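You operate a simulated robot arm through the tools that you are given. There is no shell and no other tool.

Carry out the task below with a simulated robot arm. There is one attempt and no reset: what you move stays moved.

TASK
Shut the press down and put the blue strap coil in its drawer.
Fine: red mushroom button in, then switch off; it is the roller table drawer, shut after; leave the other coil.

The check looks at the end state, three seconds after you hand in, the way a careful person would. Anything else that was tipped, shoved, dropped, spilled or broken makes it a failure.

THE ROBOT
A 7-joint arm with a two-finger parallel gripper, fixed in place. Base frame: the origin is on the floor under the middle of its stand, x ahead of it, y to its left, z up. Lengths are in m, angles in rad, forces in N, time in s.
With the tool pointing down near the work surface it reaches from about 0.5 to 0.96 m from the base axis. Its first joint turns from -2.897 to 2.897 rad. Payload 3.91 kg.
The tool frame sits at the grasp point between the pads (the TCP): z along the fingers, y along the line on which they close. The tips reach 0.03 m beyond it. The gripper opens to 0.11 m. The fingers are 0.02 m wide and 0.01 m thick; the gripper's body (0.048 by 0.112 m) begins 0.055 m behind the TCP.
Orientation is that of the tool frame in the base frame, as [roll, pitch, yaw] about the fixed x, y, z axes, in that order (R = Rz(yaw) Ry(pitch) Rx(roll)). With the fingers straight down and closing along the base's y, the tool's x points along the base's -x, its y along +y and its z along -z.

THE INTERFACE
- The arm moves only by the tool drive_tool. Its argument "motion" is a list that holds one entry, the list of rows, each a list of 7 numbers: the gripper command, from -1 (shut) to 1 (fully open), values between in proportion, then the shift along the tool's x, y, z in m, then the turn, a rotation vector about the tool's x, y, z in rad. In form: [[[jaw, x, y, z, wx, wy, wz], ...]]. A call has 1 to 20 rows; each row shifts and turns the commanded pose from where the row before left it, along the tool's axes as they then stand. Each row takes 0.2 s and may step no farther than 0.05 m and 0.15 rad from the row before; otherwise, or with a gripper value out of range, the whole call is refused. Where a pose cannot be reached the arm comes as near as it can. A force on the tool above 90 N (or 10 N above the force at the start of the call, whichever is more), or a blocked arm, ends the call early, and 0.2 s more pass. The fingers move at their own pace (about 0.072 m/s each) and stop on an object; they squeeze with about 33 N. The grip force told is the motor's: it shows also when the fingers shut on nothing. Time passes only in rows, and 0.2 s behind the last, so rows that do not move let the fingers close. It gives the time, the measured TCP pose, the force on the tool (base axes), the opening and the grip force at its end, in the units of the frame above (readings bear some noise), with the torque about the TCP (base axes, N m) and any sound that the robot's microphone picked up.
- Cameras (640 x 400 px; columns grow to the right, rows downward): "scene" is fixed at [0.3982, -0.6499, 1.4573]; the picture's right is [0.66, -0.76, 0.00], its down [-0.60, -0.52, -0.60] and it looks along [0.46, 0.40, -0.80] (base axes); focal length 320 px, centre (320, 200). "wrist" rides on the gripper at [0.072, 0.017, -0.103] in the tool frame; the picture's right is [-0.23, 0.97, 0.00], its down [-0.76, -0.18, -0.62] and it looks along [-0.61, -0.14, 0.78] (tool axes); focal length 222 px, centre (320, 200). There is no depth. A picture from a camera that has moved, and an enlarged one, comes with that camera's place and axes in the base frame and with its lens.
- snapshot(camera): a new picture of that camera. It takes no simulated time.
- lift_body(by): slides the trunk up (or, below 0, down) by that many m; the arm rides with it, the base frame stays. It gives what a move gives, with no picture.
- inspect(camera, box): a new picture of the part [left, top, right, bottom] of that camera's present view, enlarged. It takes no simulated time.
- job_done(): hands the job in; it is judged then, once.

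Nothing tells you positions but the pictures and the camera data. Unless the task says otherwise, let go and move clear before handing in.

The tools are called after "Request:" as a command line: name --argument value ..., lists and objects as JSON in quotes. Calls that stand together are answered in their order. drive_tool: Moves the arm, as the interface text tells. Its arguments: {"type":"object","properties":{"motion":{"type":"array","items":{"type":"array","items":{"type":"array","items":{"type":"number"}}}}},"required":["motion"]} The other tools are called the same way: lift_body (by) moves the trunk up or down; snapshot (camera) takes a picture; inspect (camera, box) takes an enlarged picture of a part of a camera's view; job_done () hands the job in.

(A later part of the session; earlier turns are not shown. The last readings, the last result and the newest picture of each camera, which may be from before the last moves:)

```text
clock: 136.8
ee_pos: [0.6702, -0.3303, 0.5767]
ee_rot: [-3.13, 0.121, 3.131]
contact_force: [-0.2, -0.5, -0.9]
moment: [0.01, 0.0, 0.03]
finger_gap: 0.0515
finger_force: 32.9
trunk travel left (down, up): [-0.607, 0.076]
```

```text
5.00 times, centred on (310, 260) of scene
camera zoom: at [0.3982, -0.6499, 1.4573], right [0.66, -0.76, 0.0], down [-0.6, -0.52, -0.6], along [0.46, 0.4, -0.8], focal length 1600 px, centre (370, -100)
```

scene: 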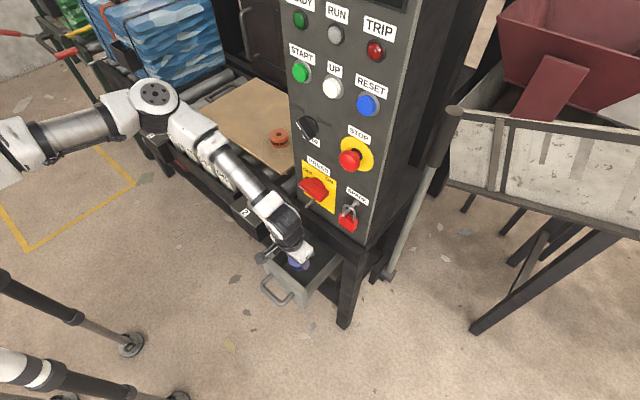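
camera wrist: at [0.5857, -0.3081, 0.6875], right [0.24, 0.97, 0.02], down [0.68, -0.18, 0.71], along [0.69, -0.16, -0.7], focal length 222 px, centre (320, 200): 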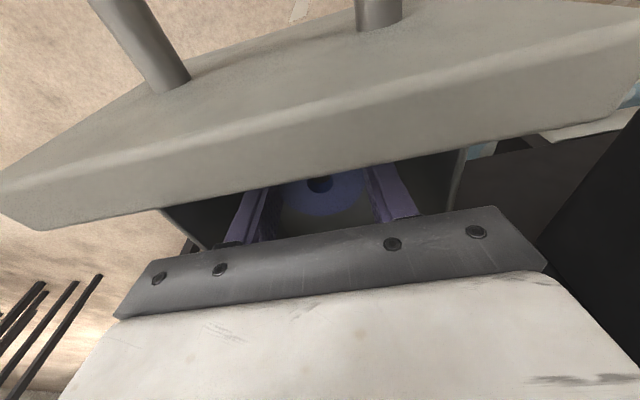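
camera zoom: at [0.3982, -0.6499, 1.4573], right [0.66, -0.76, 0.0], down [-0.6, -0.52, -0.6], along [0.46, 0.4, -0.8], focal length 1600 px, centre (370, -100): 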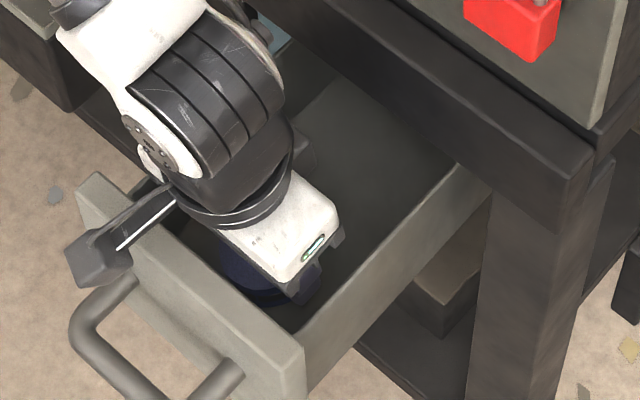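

Request:
drive_tool --motion '[[[-1, 0.0002, 0, 0.002, 0, 0, 0], [-1, 0.0002, 0, 0.002, 0, 0, 0], [-1, 0, 0, 0, 0, 0, 0]]]'

Request:
snapshot --camera "wrist"

```text
clock: 137.6
ee_pos: [0.6693, -0.3292, 0.573]
ee_rot: [-3.13, 0.12, 3.132]
contact_force: [-0.2, -0.3, -1.3]
moment: [-0.01, 0.0, 0.01]
finger_gap: 0.0514
finger_force: 33.0
trunk travel left (down, up): [-0.607, 0.076]
```

```text
taken
camera wrist: at [0.5863, -0.3098, 0.6668], right [0.24, 0.97, 0.02], down [0.68, -0.18, 0.71], along [0.69, -0.16, -0.7], focal length 222 px, centre (320, 200)
```

wrist: 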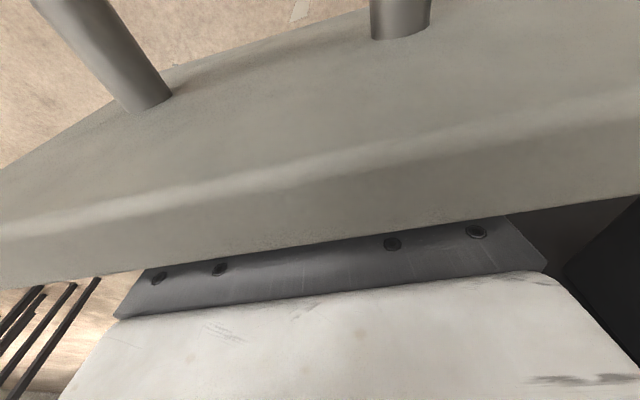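

Request:
drive_tool --motion '[[[-1, 0.0002, 0, 0.002, 0, 0, 0], [-1, 0.0002, 0, 0.002, 0, 0, 0], [-1, 0, 0, 0, 0, 0, 0]]]'

Request:
inspect --camera "scene" --box '[260, 210, 340, 290]'

```text
clock: 138.4
ee_pos: [0.6706, -0.3301, 0.5706]
ee_rot: [-3.129, 0.122, 3.13]
contact_force: [0.4, 2.4, 12.3]
moment: [0.18, 0.28, -0.03]
finger_gap: 0.0514
finger_force: 33.5
trunk travel left (down, up): [-0.607, 0.076]
```

```text
5.00 times, centred on (300, 250) of scene
camera zoom: at [0.3982, -0.6499, 1.4573], right [0.66, -0.76, 0.0], down [-0.6, -0.52, -0.6], along [0.46, 0.4, -0.8], focal length 1600 px, centre (420, -50)
```

zoom: 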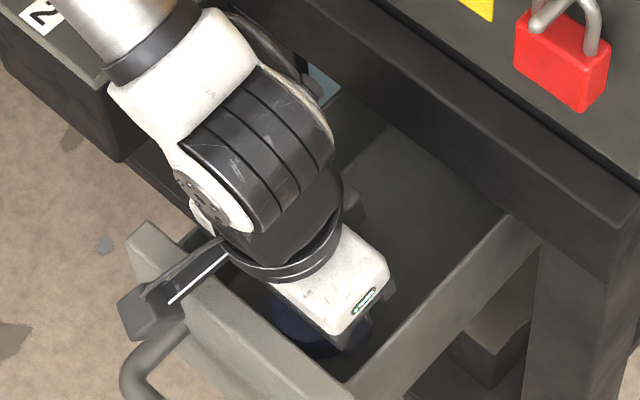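

The coil has touched the drawer floor (12 N at its lower edge). I'll ease up a hair, open the fingers a little, and rise straight out.

Request:
drive_tool --motion '[[[-1, -0.0001, 0, -0.001, 0, 0, 0], [0.1, 0, 0, 0, 0, 0, 0], [0.25, 0, 0, 0, 0, 0, 0], [0.25, 0, 0, 0, 0, 0, 0], [0.25, -0.0006, 0, -0.005, 0, 0, 0], [0.25, -0.0012, 0, -0.01, 0, 0, 0], [0.25, -0.0018, 0, -0.015, 0, 0, 0], [0.25, -0.0024, 0, -0.02, 0, 0, 0], [0.25, -0.0024, 0, -0.02, 0, 0, 0], [0.25, -0.0024, 0, -0.02, 0, 0, 0], [0.25, 0, 0, 0, 0, 0, 0]]]'

Request:
snapshot --camera "wrist"

Request:
snapshot --camera "scene"

```text
clock: 140.8
ee_pos: [0.6682, -0.3279, 0.6609]
ee_rot: [-3.129, 0.121, 3.131]
contact_force: [-0.1, 0.0, 0.3]
moment: [0.0, 0.01, 0.0]
finger_gap: 0.0686
finger_force: 0.1
trunk travel left (down, up): [-0.607, 0.076]
```

```text
taken
camera wrist: at [0.5859, -0.3082, 0.7541], right [0.24, 0.97, 0.02], down [0.68, -0.18, 0.71], along [0.69, -0.16, -0.7], focal length 222 px, centre (320, 200)
```

wrist: 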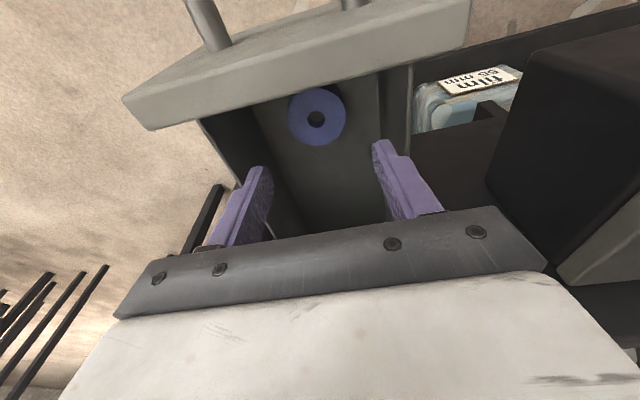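

```text
taken
```

scene: 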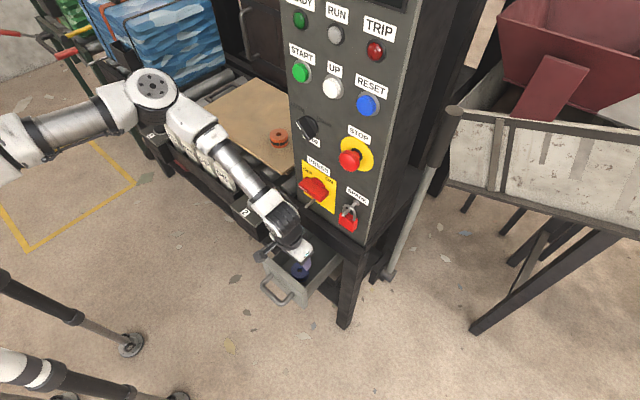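

The blue coil is lying flat inside the drawer. I'll rise clear and back away, then set up to push the drawer shut.

Request:
drive_tool --motion '[[[0.25, 0, 0, -0.03, 0, 0, 0], [0.25, 0, 0, -0.04, 0, 0, 0], [0.25, 0, 0, -0.04, 0, 0, 0], [0.25, 0, 0, -0.04, 0, 0, 0], [0.25, 0, 0, -0.04, 0, 0, 0], [-1, 0.04, 0, 0, 0, 0, 0], [-1, 0.04, 0, 0, 0, 0, 0], [-1, 0.03, 0, 0, 0, 0, 0], [-1, 0, 0, 0, 0, 0, 0]]]'

Request:
snapshot --camera "wrist"

Request:
snapshot --camera "scene"

```text
clock: 142.8
ee_pos: [0.5371, -0.3272, 0.8353]
ee_rot: [-3.128, 0.12, 3.132]
contact_force: [0.5, -0.2, 0.0]
moment: [0.01, -0.01, -0.03]
finger_gap: 0.0
finger_force: 33.1
trunk travel left (down, up): [-0.607, 0.076]
```

```text
taken
camera wrist: at [0.4542, -0.3073, 0.9298], right [0.24, 0.97, 0.02], down [0.68, -0.18, 0.71], along [0.69, -0.16, -0.7], focal length 222 px, centre (320, 200)
```

wrist: 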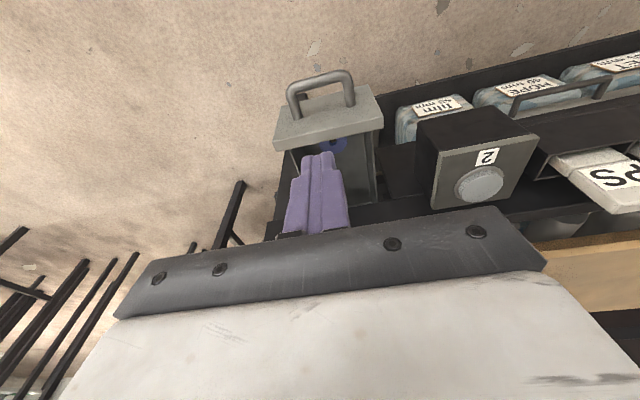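

```text
taken
```

scene: 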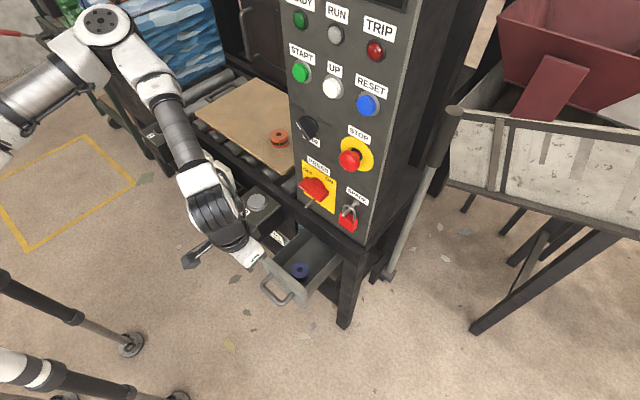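

The coil is in the grey drawer. Before shutting it I want to be sure about the wide slab under the rollers, so I'll look down at it through the roller gaps from above.

Request:
drive_tool --motion '[[[-1, 0, 0, -0.04, 0, 0.04, 0], [-1, 0, 0, -0.04, 0, 0.04, 0], [-1, 0, 0, -0.04, 0, 0.04, 0], [-1, 0, 0, -0.04, 0, 0, 0], [-1, 0, 0.045, 0, 0, 0, 0], [-1, 0, 0.045, 0, 0, 0, 0], [-1, 0, 0.045, 0, 0, 0, 0], [-1, 0, 0.045, 0, 0, 0, 0], [-1, 0, 0.045, 0, 0, 0, 0], [-1, 0, 0.045, 0, 0, 0, 0], [-1, 0, 0.045, 0, 0, 0, 0], [-1, 0, 0.045, 0, 0, 0, 0], [-1, 0, 0.045, 0, 0, 0, 0], [-1, 0, 0.045, 0, 0, 0, 0], [-1, 0, 0.045, 0, 0, 0, 0], [-1, 0, 0, 0, 0, 0, 0]]]'

Request:
snapshot --camera "wrist"

Request:
snapshot --camera "scene"

```text
clock: 146.2
ee_pos: [0.5327, 0.1714, 0.9894]
ee_rot: [-3.129, 0.0, 3.13]
contact_force: [-0.7, 0.4, -0.3]
moment: [0.03, 0.02, 0.02]
finger_gap: 0.0
finger_force: 32.9
trunk travel left (down, up): [-0.607, 0.076]
```

```text
taken
camera wrist: at [0.4623, 0.1915, 1.0936], right [0.24, 0.97, -0.01], down [0.76, -0.18, 0.63], along [0.61, -0.16, -0.78], focal length 222 px, centre (320, 200)
```

wrist: 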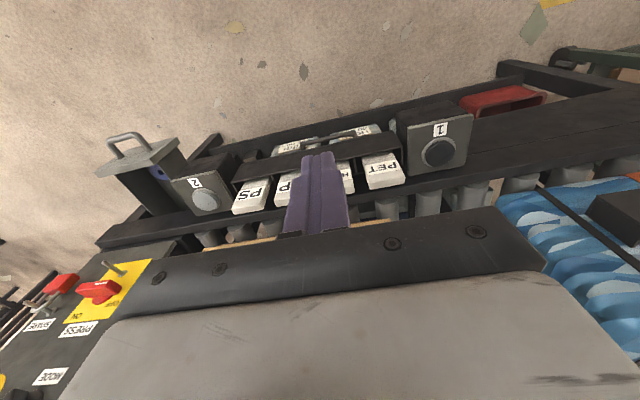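

```text
taken
```

scene: 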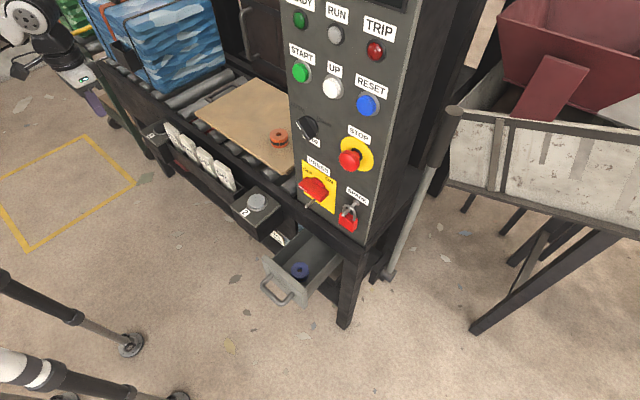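

Request:
drive_tool --motion '[[[-1, -0.04, 0, 0, 0, 0, 0], [-1, -0.045, 0, 0, 0, 0, 0], [-1, -0.045, 0, 0, 0, 0, 0], [-1, -0.045, 0, 0, 0, 0, 0], [-1, -0.025, 0, 0, 0, 0, 0], [-1, 0, 0, 0, 0, 0, 0]]]'

Request:
snapshot --camera "wrist"

Request:
inspect --camera "wrist" --box '[340, 0, 640, 220]'

```text
clock: 147.6
ee_pos: [0.734, 0.1707, 0.9904]
ee_rot: [-3.13, -0.001, 3.131]
contact_force: [0.2, 0.3, -0.5]
moment: [-0.02, 0.03, -0.03]
finger_gap: 0.0002
finger_force: 32.0
trunk travel left (down, up): [-0.607, 0.076]
```

```text
taken
camera wrist: at [0.6619, 0.1909, 1.0942], right [0.24, 0.97, -0.01], down [0.76, -0.18, 0.63], along [0.61, -0.16, -0.78], focal length 222 px, centre (320, 200)
```

wrist: 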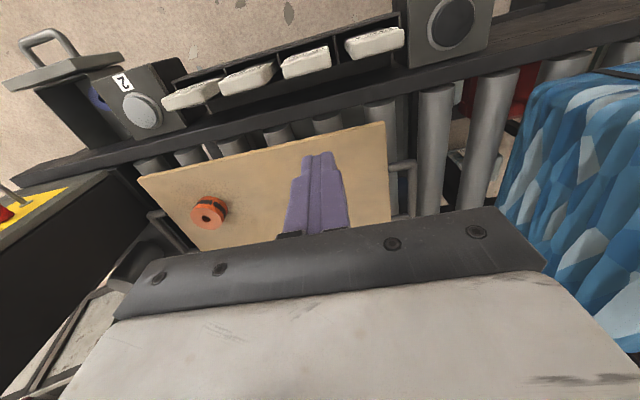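

```text
1.82 times, centred on (490, 110) of wrist
camera zoom: at [0.6619, 0.1909, 1.0942], right [0.24, 0.97, -0.01], down [0.76, -0.18, 0.63], along [0.61, -0.16, -0.78], focal length 404 px, centre (11, 364)
```

zoom: 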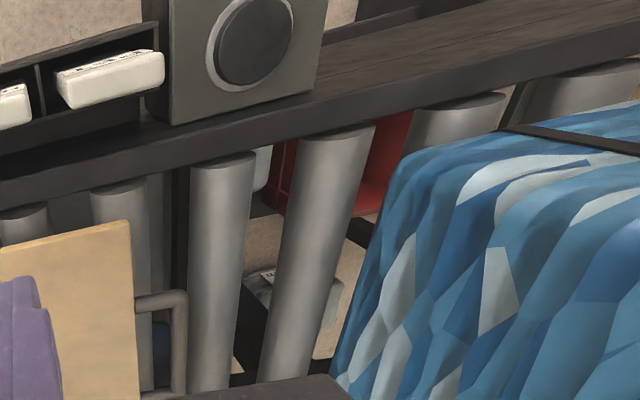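

Request:
drive_tool --motion '[[[-1, 0, 0.04, 0, 0, 0, 0], [-1, 0, 0.04, 0, 0, 0, 0], [-1, 0, 0.03, 0, 0, 0, 0], [-1, 0, 0, 0, 0, 0, 0]]]'

Request:
snapshot --camera "wrist"

Request:
inspect --camera "wrist" --box '[200, 50, 460, 250]'

```text
clock: 148.6
ee_pos: [0.7332, 0.2779, 0.9892]
ee_rot: [-3.13, 0.001, 3.131]
contact_force: [-0.6, -0.8, -0.1]
moment: [0.01, 0.0, -0.01]
finger_gap: 0.0
finger_force: 33.5
trunk travel left (down, up): [-0.607, 0.076]
```

```text
taken
camera wrist: at [0.6617, 0.2991, 1.093], right [0.24, 0.97, -0.01], down [0.76, -0.18, 0.63], along [0.61, -0.16, -0.78], focal length 222 px, centre (320, 200)
```

wrist: 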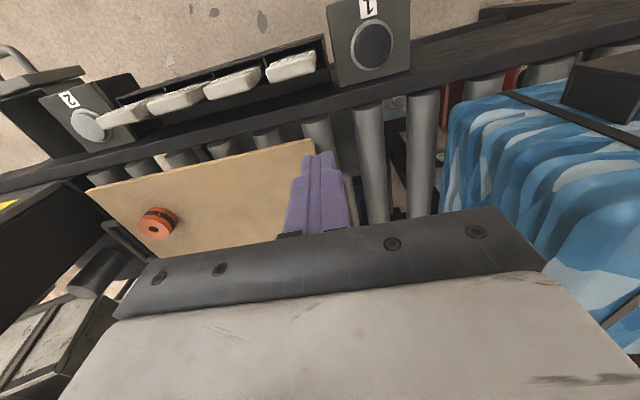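

```text
2.00 times, centred on (330, 150) of wrist
camera zoom: at [0.6617, 0.2991, 1.093], right [0.24, 0.97, -0.01], down [0.76, -0.18, 0.63], along [0.61, -0.16, -0.78], focal length 444 px, centre (300, 300)
```

zoom: 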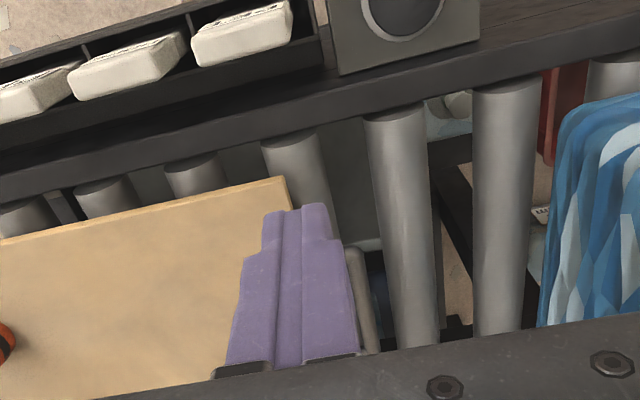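

Request:
inspect --camera "wrist" --box '[310, 100, 430, 220]'

Request:
inspect --camera "wrist" --box '[200, 110, 380, 190]'

```text
3.33 times, centred on (370, 160) of wrist
camera zoom: at [0.6617, 0.2991, 1.093], right [0.24, 0.97, -0.01], down [0.76, -0.18, 0.63], along [0.61, -0.16, -0.78], focal length 740 px, centre (153, 333)
```

zoom: 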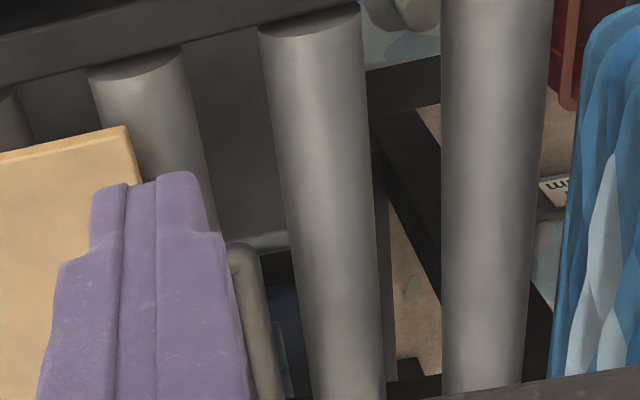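

```text
3.56 times, centred on (290, 150) of wrist
camera zoom: at [0.6617, 0.2991, 1.093], right [0.24, 0.97, -0.01], down [0.76, -0.18, 0.63], along [0.61, -0.16, -0.78], focal length 790 px, centre (427, 378)
```

zoom: 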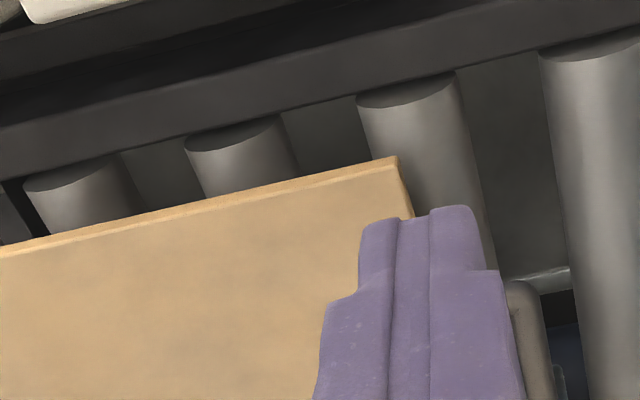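

Through the roller gap that wide part looks like a shallow open tray under the rollers (possibly a drip tray, possibly a drawer), so I can't rule it out by sight. A gentle tug on its bar will settle whether it moves; I'll retreat and come down in front of it as before.

Request:
drive_tool --motion '[[[-1, 0.045, -0.012, 0, 0, 0, 0], [-1, 0.045, -0.02, 0, 0, 0, 0], [-1, 0.045, -0.02, 0, 0, 0, 0], [-1, 0.035, -0.03, 0, 0, 0, 0], [-1, 0, -0.04, 0, 0, 0, 0], [-1, 0, -0.01, 0, 0, -0.13, 0], [-1, 0, 0, 0, 0, -0.13, 0], [-1, 0, 0, 0, 0, -0.13, 0], [-1, 0, 0, 0, 0, -0.13, 0], [-1, 0, 0, 0, 0, -0.13, 0], [-1, 0, 0, 0, 0, -0.11, 0], [-1, 0, 0, 0, 0, 0, 0]]]'

Request:
snapshot --camera "scene"

```text
clock: 151.2
ee_pos: [0.5884, 0.168, 0.9976]
ee_rot: [-3.123, 0.761, 3.14]
contact_force: [0.2, 0.4, -0.5]
moment: [0.0, 0.04, 0.02]
finger_gap: 0.0
finger_force: 32.5
out of reach, approached as far as the arm can: row 10, 11
trunk travel left (down, up): [-0.607, 0.076]
```

```text
taken
```

scene: 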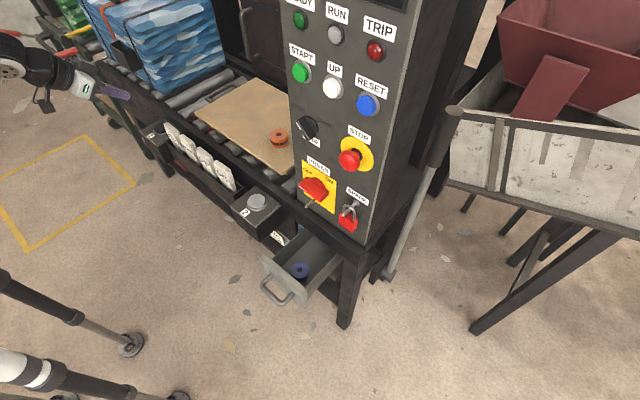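

Request:
lift_body --by -0.3

Request:
snapshot --camera "scene"

Request:
snapshot --camera "wrist"

```text
clock: 154.2
ee_pos: [0.5876, 0.1675, 0.6965]
ee_rot: [-3.125, 0.759, -3.141]
contact_force: [1.0, -0.6, -0.2]
moment: [-0.02, 0.0, -0.01]
finger_gap: 0.0
finger_force: 32.9
trunk travel left (down, up): [-0.307, 0.376]
```

```text
taken
```

scene: 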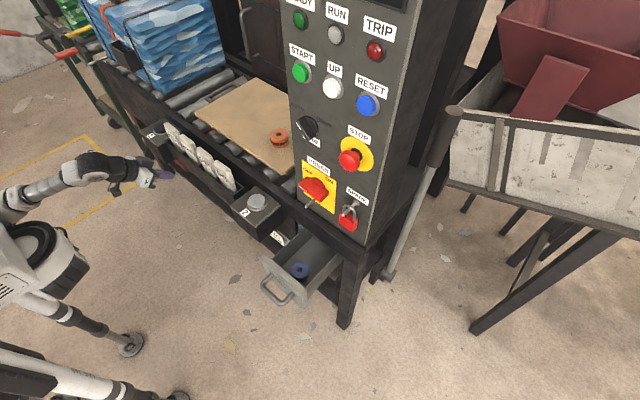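

```text
taken
camera wrist: at [0.4651, 0.1878, 0.7224], right [0.18, 0.97, 0.14], down [0.12, -0.17, 0.98], along [0.98, -0.16, -0.15], focal length 222 px, centre (320, 200)
```

wrist: 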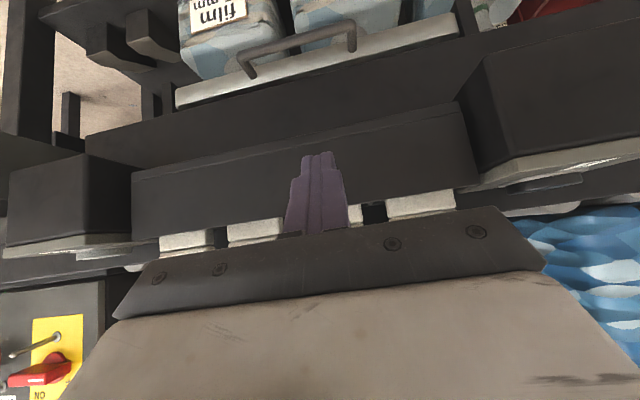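

Request:
inspect --camera "wrist" --box '[150, 0, 480, 130]'

```text
1.94 times, centred on (315, 65) of wrist
camera zoom: at [0.4651, 0.1878, 0.7224], right [0.18, 0.97, 0.14], down [0.12, -0.17, 0.98], along [0.98, -0.16, -0.15], focal length 431 px, centre (330, 462)
```

zoom: 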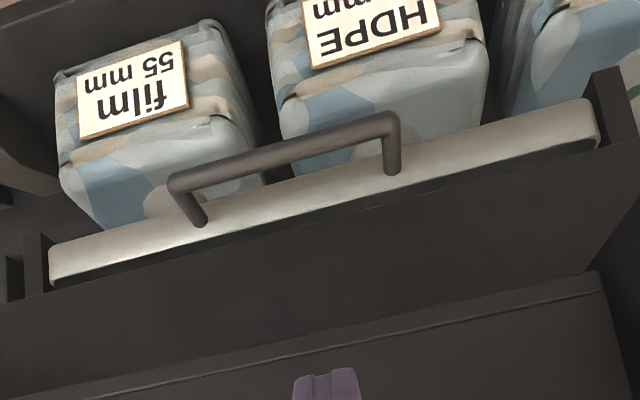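

The bar is at x≈0.74, z≈0.454 with the tray front at x≈0.78. I'll come in under the rack with closed fingers so the tips can hook just behind the bar.

Request:
drive_tool --motion '[[[-1, 0.0158, -0.0056, 0.032, 0, 0, 0], [-1, 0.0158, -0.0056, 0.032, 0, 0, 0], [-1, 0.0158, -0.0056, 0.032, 0, 0, 0], [-1, 0.0158, -0.0056, 0.032, 0, 0, 0], [-1, -0.014, 0, 0.0416, 0, 0, 0], [-1, -0.014, 0, 0.0416, 0, 0, 0], [-1, 0, 0, 0, 0, 0, 0]]]'

Request:
snapshot --camera "wrist"

Request:
snapshot --camera "scene"

```text
clock: 155.8
ee_pos: [0.7072, 0.1411, 0.5171]
ee_rot: [-3.126, 0.759, 3.141]
contact_force: [0.1, 0.6, -0.9]
moment: [0.0, 0.0, 0.01]
finger_gap: 0.0001
finger_force: 32.5
trunk travel left (down, up): [-0.307, 0.376]
```

```text
taken
camera wrist: at [0.5848, 0.1601, 0.5428], right [0.18, 0.97, 0.14], down [0.12, -0.17, 0.98], along [0.98, -0.16, -0.15], focal length 222 px, centre (320, 200)
```

wrist: 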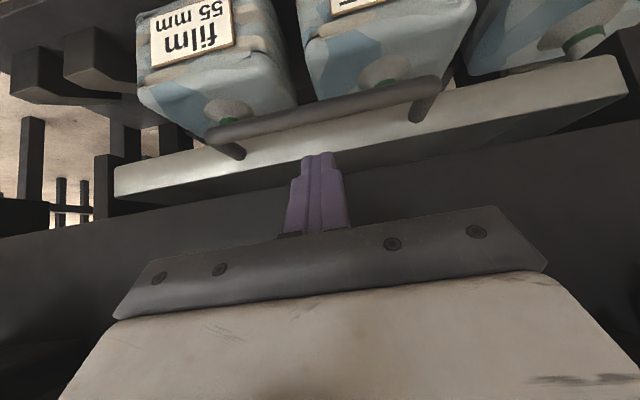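

```text
taken
```

scene: 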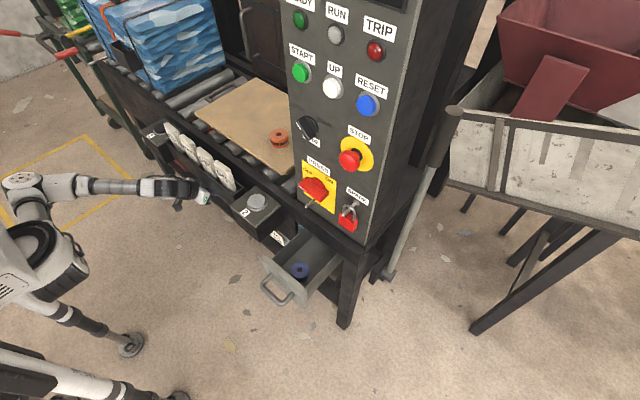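

Request:
inspect --camera "scene" --box '[120, 110, 270, 240]'

Request:
inspect --camera "wrist" --box '[180, 60, 460, 240]'

```text
3.08 times, centred on (195, 175) of scene
camera zoom: at [0.3982, -0.6499, 1.4573], right [0.66, -0.76, 0.0], down [-0.6, -0.52, -0.6], along [0.46, 0.4, -0.8], focal length 985 px, centre (705, 277)
```

zoom: 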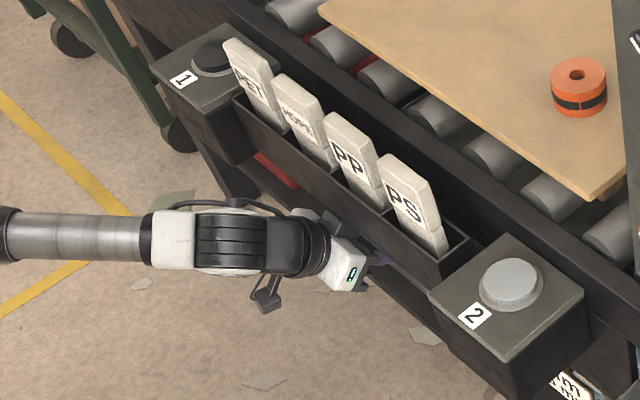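

```text
2.22 times, centred on (320, 150) of wrist
camera zoom: at [0.5848, 0.1601, 0.5428], right [0.18, 0.97, 0.14], down [0.12, -0.17, 0.98], along [0.98, -0.16, -0.15], focal length 494 px, centre (320, 311)
```

zoom: 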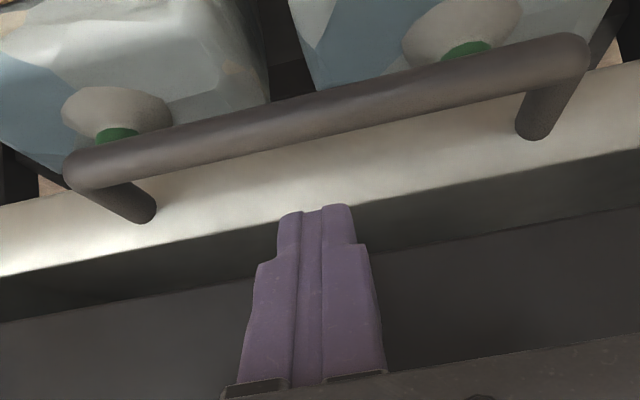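

Request:
drive_tool --motion '[[[-1, 0, 0, 0.012, 0, 0, 0], [-1, 0, 0, 0.012, 0, 0, 0], [-1, 0, 0, 0.012, 0, 0, 0], [-1, 0, 0, 0, 0, 0, 0]]]'

Request:
inspect --camera "wrist" --box '[180, 60, 460, 240]'

```text
clock: 156.8
ee_pos: [0.7327, 0.1411, 0.4924]
ee_rot: [-3.123, 0.757, 3.141]
contact_force: [0.7, -0.5, 0.5]
moment: [0.02, -0.03, 0.0]
finger_gap: 0.0
finger_force: 33.0
trunk travel left (down, up): [-0.307, 0.376]
```

```text
2.22 times, centred on (320, 150) of wrist
camera zoom: at [0.6095, 0.1606, 0.5178], right [0.18, 0.97, 0.14], down [0.12, -0.17, 0.98], along [0.98, -0.16, -0.15], focal length 494 px, centre (320, 311)
```

zoom: 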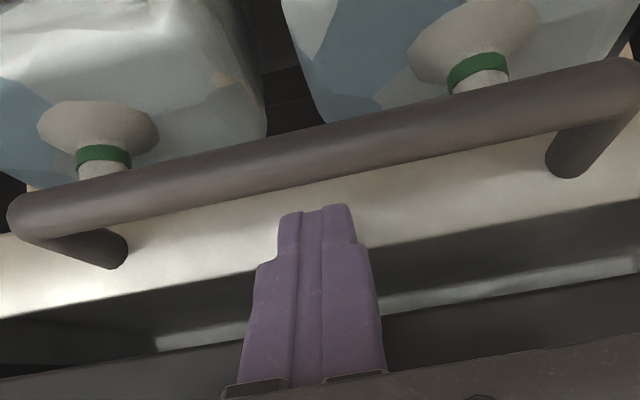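

From here I can see it is a very shallow tray (about 2 cm deep) under the rollers, like a drip tray. I'll finish the tug test: advance the tips behind the bar.

Request:
drive_tool --motion '[[[-1, 0, 0, 0.008, 0, 0, 0], [-1, 0, 0, 0.008, 0, 0, 0], [-1, 0, 0, 0.006, 0, 0, 0], [-1, 0, 0, 0, 0, 0, 0]]]'

Request:
inspect --camera "wrist" --box '[180, 60, 460, 240]'

```text
clock: 157.9
ee_pos: [0.7424, 0.1385, 0.4738]
ee_rot: [-3.122, 0.747, -3.139]
contact_force: [-15.0, 0.5, 4.1]
moment: [-0.05, 0.11, 0.05]
finger_gap: 0.0
finger_force: 32.9
trunk travel left (down, up): [-0.307, 0.376]
stopped in row 4: the force on the tool passed its limit at 92 N (the readings are from after the stop); the commanded pose is now the measured one
```

```text
2.22 times, centred on (320, 150) of wrist
camera zoom: at [0.6199, 0.1594, 0.5008], right [0.18, 0.97, 0.14], down [0.13, -0.16, 0.98], along [0.98, -0.15, -0.16], focal length 494 px, centre (320, 311)
```

zoom: 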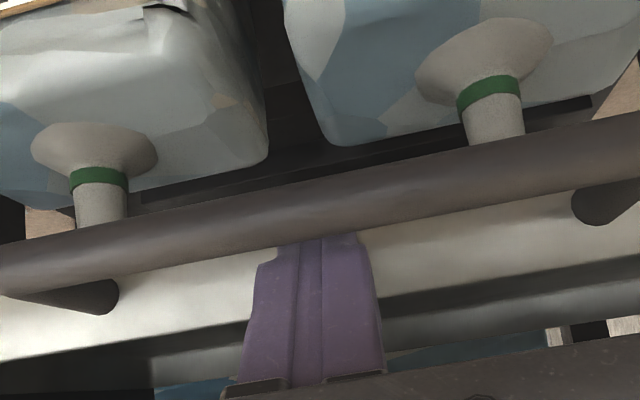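

The tips met the tray front and are now behind the bar. I'll pull gently toward the robot a few millimetres at a time and read the force.

Request:
drive_tool --motion '[[[-1, 0.0029, 0, -0.0027, 0, 0, 0], [-1, 0.0029, 0, -0.0027, 0, 0, 0], [-1, 0, 0, 0, 0, 0, 0]]]'

Request:
drive_tool --motion '[[[-1, 0.0029, 0, -0.0027, 0, 0, 0], [-1, 0.0029, 0, -0.0027, 0, 0, 0], [-1, 0, 0, 0, 0, 0, 0]]]'

Request:
inspect --camera "wrist" --box '[180, 60, 460, 240]'

```text
clock: 158.7
ee_pos: [0.7347, 0.1388, 0.4738]
ee_rot: [-3.12, 0.748, -3.138]
contact_force: [-0.5, -0.4, -0.2]
moment: [0.02, 0.0, 0.01]
finger_gap: 0.0001
finger_force: 33.0
trunk travel left (down, up): [-0.307, 0.376]
```

```text
clock: 159.5
ee_pos: [0.728, 0.1405, 0.4752]
ee_rot: [-3.121, 0.747, -3.14]
contact_force: [-0.4, -0.9, 0.5]
moment: [0.01, -0.03, 0.03]
finger_gap: 0.0002
finger_force: 33.2
trunk travel left (down, up): [-0.307, 0.376]
```

```text
2.22 times, centred on (320, 150) of wrist
camera zoom: at [0.6053, 0.1605, 0.5013], right [0.18, 0.97, 0.14], down [0.13, -0.16, 0.98], along [0.98, -0.15, -0.16], focal length 494 px, centre (320, 311)
```

zoom: 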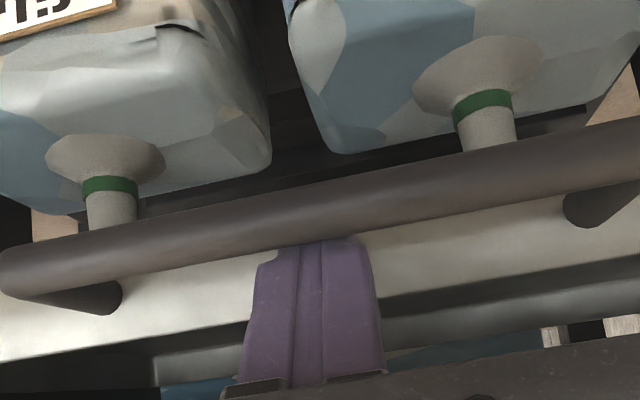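

That pull met no resistance and the bar came along with the fingertips while the bags behind stayed put, so this wide one does slide: it is a real drawer under the rollers. I'll draw it out further to see inside.

Request:
drive_tool --motion '[[[-1, 0.0073, 0, -0.0068, 0, 0, 0], [-1, 0.0073, 0, -0.0068, 0, 0, 0], [-1, 0.0073, 0, -0.0068, 0, 0, 0], [-1, 0, 0, 0, 0, 0, 0]]]'

Request:
snapshot --camera "wrist"

Request:
inspect --camera "wrist" --box '[180, 60, 460, 240]'

```text
clock: 160.5
ee_pos: [0.698, 0.1397, 0.4753]
ee_rot: [-3.121, 0.749, -3.138]
contact_force: [-1.4, 0.2, -0.3]
moment: [-0.05, 0.03, 0.01]
finger_gap: 0.0
finger_force: 32.7
trunk travel left (down, up): [-0.307, 0.376]
```

```text
taken
camera wrist: at [0.5752, 0.1599, 0.5016], right [0.18, 0.97, 0.14], down [0.13, -0.16, 0.98], along [0.98, -0.15, -0.16], focal length 222 px, centre (320, 200)
```

wrist: 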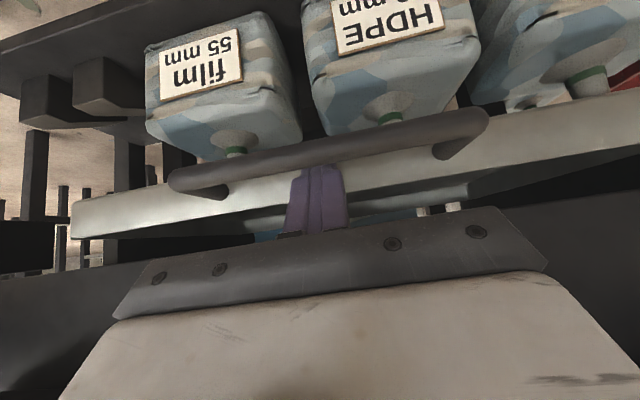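

```text
2.22 times, centred on (320, 150) of wrist
camera zoom: at [0.5752, 0.1599, 0.5016], right [0.18, 0.97, 0.14], down [0.13, -0.16, 0.98], along [0.98, -0.15, -0.16], focal length 494 px, centre (320, 311)
```

zoom: 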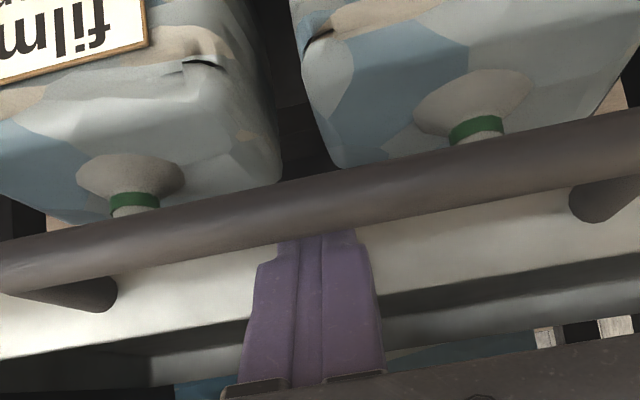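

It slides freely. I'll pull it out further to look inside.

Request:
drive_tool --motion '[[[-1, 0.0073, 0, -0.0068, 0, 0, 0], [-1, 0.0073, 0, -0.0068, 0, 0, 0], [-1, 0.0073, 0, -0.0068, 0, 0, 0], [-1, 0.0073, 0, -0.0068, 0, 0, 0], [-1, 0.0073, 0, -0.0068, 0, 0, 0], [-1, 0.0073, 0, -0.0068, 0, 0, 0], [-1, 0, 0, 0, 0, 0, 0]]]'

Request:
snapshot --camera "wrist"

Request:
snapshot --camera "scene"

```text
clock: 162.1
ee_pos: [0.6385, 0.1419, 0.4747]
ee_rot: [-3.124, 0.75, -3.139]
contact_force: [-1.6, 0.2, -1.0]
moment: [0.0, 0.04, 0.06]
finger_gap: 0.0
finger_force: 32.9
trunk travel left (down, up): [-0.307, 0.376]
```

```text
taken
camera wrist: at [0.5149, 0.162, 0.501], right [0.18, 0.97, 0.14], down [0.13, -0.16, 0.98], along [0.98, -0.15, -0.16], focal length 222 px, centre (320, 200)
```

wrist: 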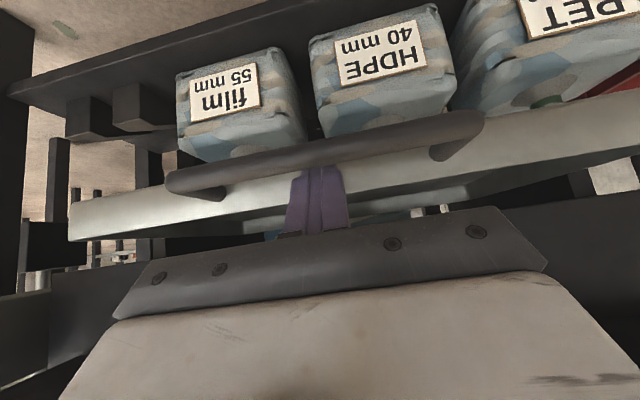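

```text
taken
```

scene: 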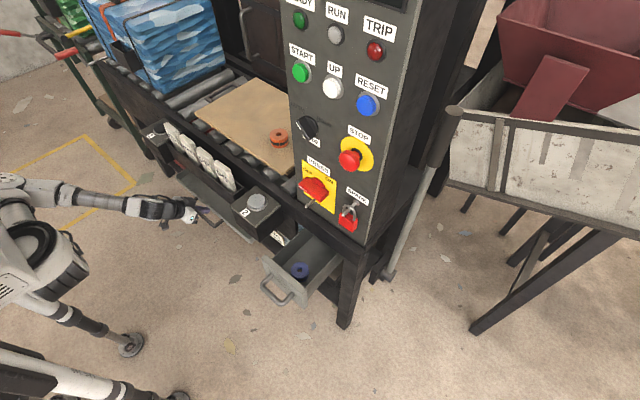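

Request:
inspect --camera "scene" --box '[130, 140, 290, 270]'

Request:
inspect --camera "wrist" --box '[60, 80, 640, 250]'

```text
3.08 times, centred on (210, 205) of scene
camera zoom: at [0.3982, -0.6499, 1.4573], right [0.66, -0.76, 0.0], down [-0.6, -0.52, -0.6], along [0.46, 0.4, -0.8], focal length 985 px, centre (658, 185)
```

zoom: 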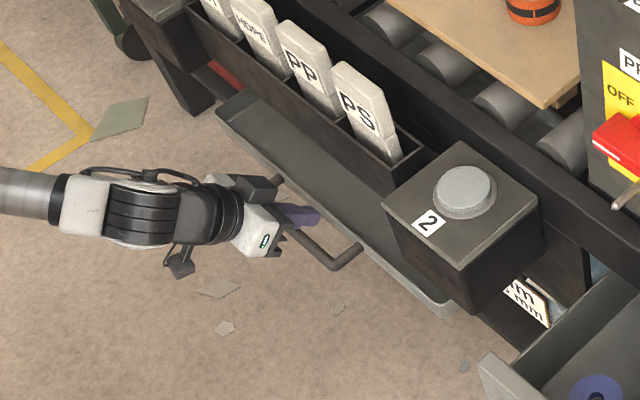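

```text
1.10 times, centred on (350, 165) of wrist
camera zoom: at [0.5149, 0.162, 0.501], right [0.18, 0.97, 0.14], down [0.13, -0.16, 0.98], along [0.98, -0.15, -0.16], focal length 245 px, centre (287, 239)
```

zoom: 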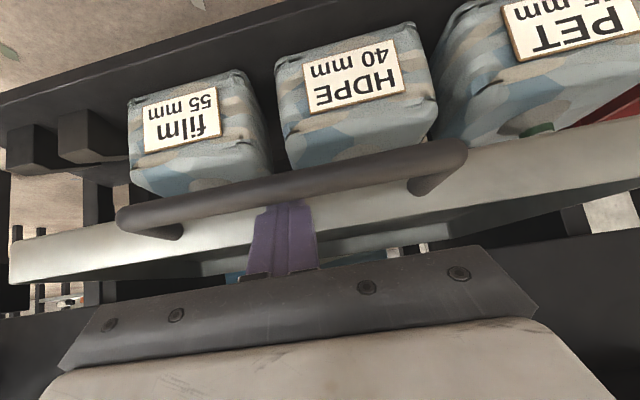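

It's open about 10 cm and from the side looks like a shallow lipped tray rather than a box. I'll lift the fingers off the bar and look down into it properly.

Request:
drive_tool --motion '[[[-1, 0, 0, -0.02, 0, 0, 0], [-1, 0, 0, -0.03, 0, 0, 0], [-1, 0, 0, -0.03, 0, 0, 0], [-1, 0, 0, -0.03, 0, 0, 0], [-1, 0, 0, 0, 0, 0, 0]]]'

Request:
lift_body --by 0.2

Request:
drive_tool --motion '[[[-1, 0, 0, 0, 0, 0.12, 0], [-1, 0, 0, 0, 0, 0.12, 0], [-1, 0, 0, 0, 0, 0.12, 0], [-1, 0, 0, 0, 0, 0, 0]]]'

Request:
snapshot --camera "wrist"

Request:
snapshot --camera "scene"

```text
clock: 163.3
ee_pos: [0.579, 0.1581, 0.5487]
ee_rot: [-3.119, 0.748, -3.138]
contact_force: [-0.4, 0.6, -0.7]
moment: [0.0, 0.02, 0.0]
finger_gap: 0.0
finger_force: 33.4
out of reach, approached as far as the arm can: row 4
trunk travel left (down, up): [-0.307, 0.376]
```

```text
clock: 165.5
ee_pos: [0.5809, 0.1577, 0.7479]
ee_rot: [-3.119, 0.75, -3.139]
contact_force: [0.0, 1.1, -0.4]
moment: [0.02, 0.0, 0.01]
finger_gap: 0.0
finger_force: 32.9
trunk travel left (down, up): [-0.507, 0.176]
```

```text
clock: 166.4
ee_pos: [0.5801, 0.1251, 0.7284]
ee_rot: [-2.973, 0.387, -3.079]
contact_force: [-0.3, 0.3, 0.0]
moment: [-0.01, 0.04, -0.02]
finger_gap: 0.0
finger_force: 32.7
trunk travel left (down, up): [-0.507, 0.176]
stopped in row 4: the arm was blocked; the commanded pose is now the measured one
```

```text
taken
camera wrist: at [0.4742, 0.1535, 0.7931], right [0.21, 0.97, -0.07], down [0.47, -0.04, 0.88], along [0.86, -0.22, -0.46], focal length 222 px, centre (320, 200)
```

wrist: 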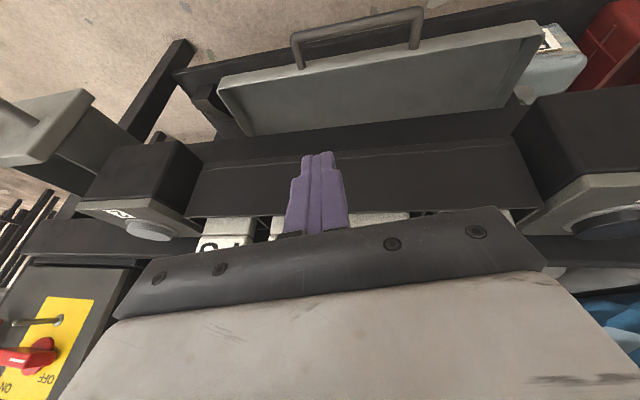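

```text
taken
```

scene: 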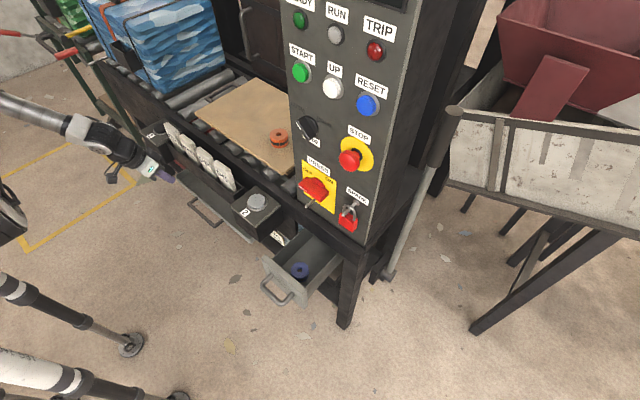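

Request:
inspect --camera "wrist" --box '[180, 0, 580, 160]'

Request:
inspect --camera "scene" --box '[160, 160, 290, 260]'

Request:
inspect --camera "scene" --box '[60, 100, 260, 240]'

```text
1.60 times, centred on (380, 80) of wrist
camera zoom: at [0.4742, 0.1535, 0.7931], right [0.21, 0.97, -0.07], down [0.47, -0.04, 0.88], along [0.86, -0.22, -0.46], focal length 355 px, centre (224, 392)
```

zoom: 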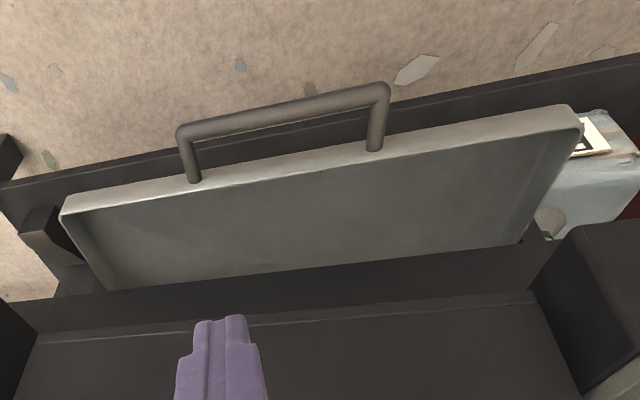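

```text
4.00 times, centred on (225, 210) of scene
camera zoom: at [0.3982, -0.6499, 1.4573], right [0.66, -0.76, 0.0], down [-0.6, -0.52, -0.6], along [0.46, 0.4, -0.8], focal length 1280 px, centre (700, 160)
```

zoom: 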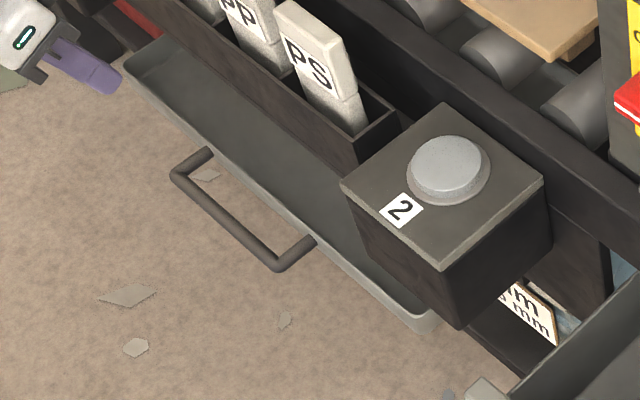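

```text
2.86 times, centred on (160, 170) of scene
camera zoom: at [0.3982, -0.6499, 1.4573], right [0.66, -0.76, 0.0], down [-0.6, -0.52, -0.6], along [0.46, 0.4, -0.8], focal length 914 px, centre (777, 286)
```

zoom: 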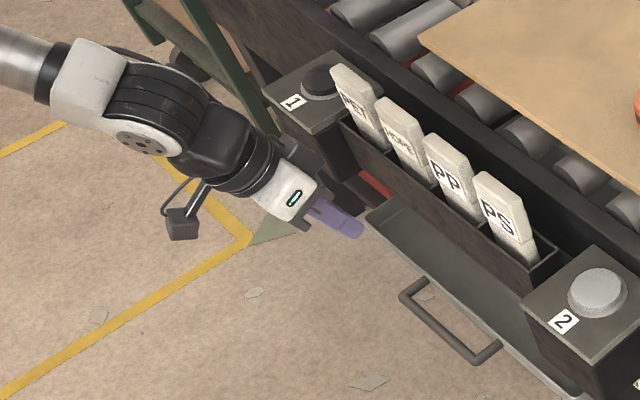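

Now it's clear: that wide part is a one-piece shallow drip tray resting on brackets, not a drawer. So the grey drawer in the table's front frame is right, and I must slide this tray back to where it was. First I'll ease the arm out of this folded pose.

Request:
drive_tool --motion '[[[-1, -0.019, -0.008, -0.04, -0.04, 0, 0], [-1, -0.019, -0.008, -0.04, -0.04, 0, 0], [-1, 0, 0, 0, -0.045, 0, 0], [-1, 0, 0, 0, -0.04, 0, 0], [-1, 0, 0, 0, 0, 0, 0]]]'

Request:
snapshot --camera "scene"

```text
clock: 167.0
ee_pos: [0.5848, 0.0911, 0.7909]
ee_rot: [-2.893, 0.377, -3.034]
contact_force: [0.6, -0.6, -0.5]
moment: [-0.01, -0.01, -0.02]
finger_gap: 0.0003
finger_force: 33.0
trunk travel left (down, up): [-0.507, 0.176]
stopped in row 2: the arm was blocked; the commanded pose is now the measured one
```

```text
taken
```

scene: 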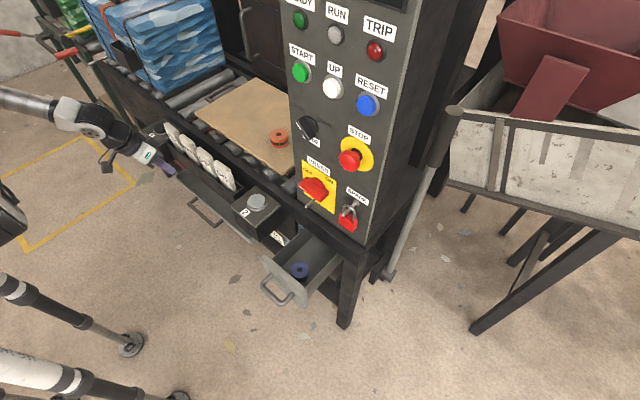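

Request:
drive_tool --motion '[[[-1, -0.0262, -0.007, -0.0373, 0, 0, 0], [-1, -0.0262, -0.007, -0.0373, 0, 0, 0], [-1, 0, 0, 0, 0, 0, 0]]]'

Request:
snapshot --camera "scene"

```text
clock: 167.8
ee_pos: [0.6043, 0.0986, 0.8836]
ee_rot: [-2.897, 0.378, -3.035]
contact_force: [-1.0, -0.2, 0.5]
moment: [0.01, 0.01, 0.04]
finger_gap: 0.0
finger_force: 32.9
trunk travel left (down, up): [-0.507, 0.176]
```

```text
taken
```

scene: 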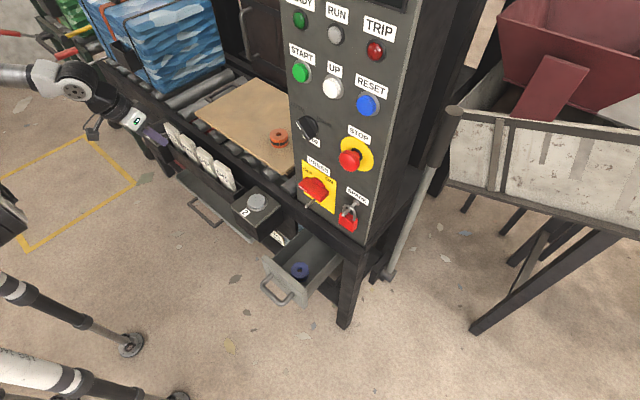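

Request:
drive_tool --motion '[[[-1, 0, 0.015, 0, -0.1025, 0.012, 0.048], [-1, 0, 0.015, 0, -0.1025, 0.012, 0.048], [-1, 0, 0.015, 0, 0, -0.13, 0], [-1, 0, 0, 0, 0, -0.13, 0], [-1, 0, 0, 0, 0, -0.12, 0], [-1, 0, 0, 0, 0, 0, 0]]]'

Request:
snapshot --camera "scene"

```text
clock: 169.2
ee_pos: [0.6072, 0.1453, 0.8761]
ee_rot: [-3.137, 0.745, -3.139]
contact_force: [0.0, 0.6, 0.3]
moment: [0.01, 0.0, 0.0]
finger_gap: 0.0
finger_force: 32.8
out of reach, approached as far as the arm can: row 5
trunk travel left (down, up): [-0.507, 0.176]
```

```text
taken
```

scene: 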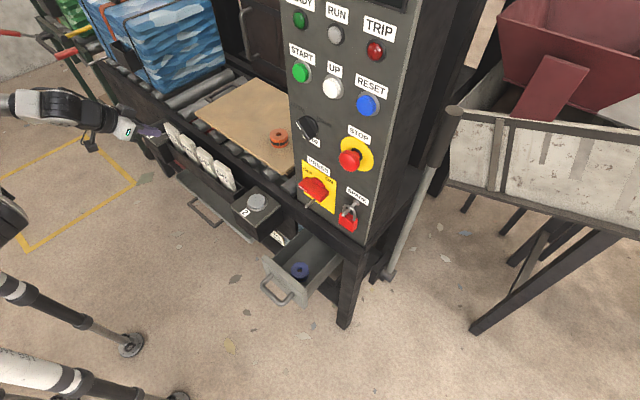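

Request:
lift_body --by -0.2

Request:
snapshot --camera "wrist"

Request:
snapshot --camera "scene"

```text
clock: 171.4
ee_pos: [0.6072, 0.1458, 0.6777]
ee_rot: [-3.134, 0.741, -3.139]
contact_force: [-0.5, -0.3, -0.1]
moment: [-0.01, -0.04, 0.01]
finger_gap: 0.0
finger_force: 33.3
trunk travel left (down, up): [-0.307, 0.376]
```

```text
taken
camera wrist: at [0.4851, 0.1637, 0.7046], right [0.17, 0.97, 0.15], down [0.14, -0.17, 0.97], along [0.98, -0.14, -0.16], focal length 222 px, centre (320, 200)
```

wrist: 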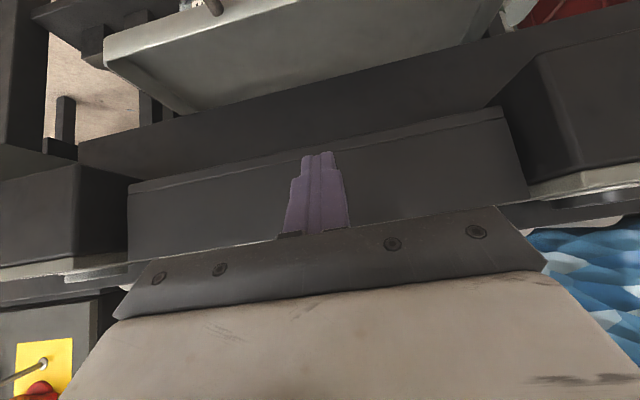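

```text
taken
```

scene: 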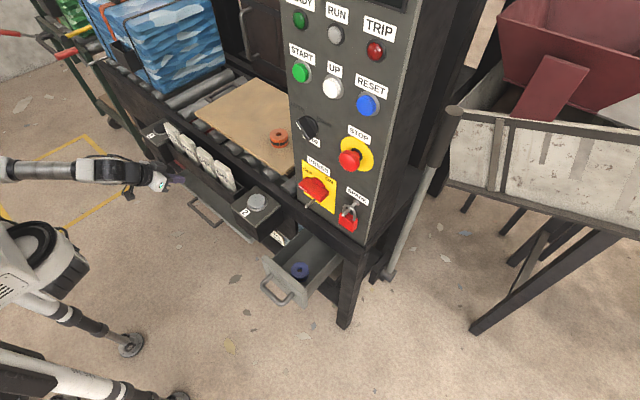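

I'll come down into the same spot between the tray's bar and its front lip that I used before, then push the tray back in.

Request:
drive_tool --motion '[[[-1, 0.0242, -0.001, 0.0265, 0, 0, 0], [-1, 0.0242, -0.001, 0.0265, 0, 0, 0], [-1, 0.0242, -0.001, 0.0265, 0, 0, 0], [-1, -0.0246, 0, 0.0225, 0, 0, 0], [-1, 0, 0, 0, 0, 0, 0]]]'

Request:
snapshot --camera "wrist"

Request:
inspect --camera "scene" --box '[120, 130, 270, 250]'

```text
clock: 172.6
ee_pos: [0.6422, 0.1432, 0.5691]
ee_rot: [-3.135, 0.744, -3.137]
contact_force: [-0.6, -0.1, 0.2]
moment: [-0.03, 0.01, 0.02]
finger_gap: 0.0003
finger_force: 33.2
trunk travel left (down, up): [-0.307, 0.376]
```

```text
taken
camera wrist: at [0.5192, 0.1615, 0.5969], right [0.17, 0.97, 0.15], down [0.14, -0.17, 0.97], along [0.98, -0.14, -0.16], focal length 222 px, centre (320, 200)
```

wrist: 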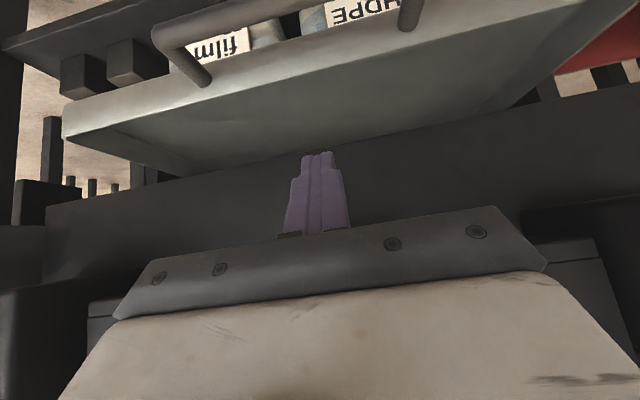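

```text
3.33 times, centred on (195, 190) of scene
camera zoom: at [0.3982, -0.6499, 1.4573], right [0.66, -0.76, 0.0], down [-0.6, -0.52, -0.6], along [0.46, 0.4, -0.8], focal length 1067 px, centre (737, 233)
```

zoom: 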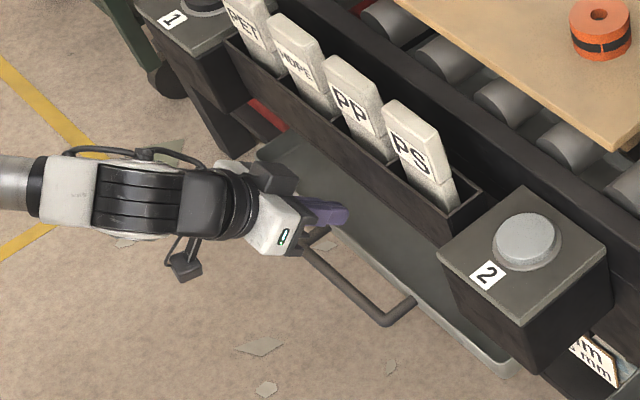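

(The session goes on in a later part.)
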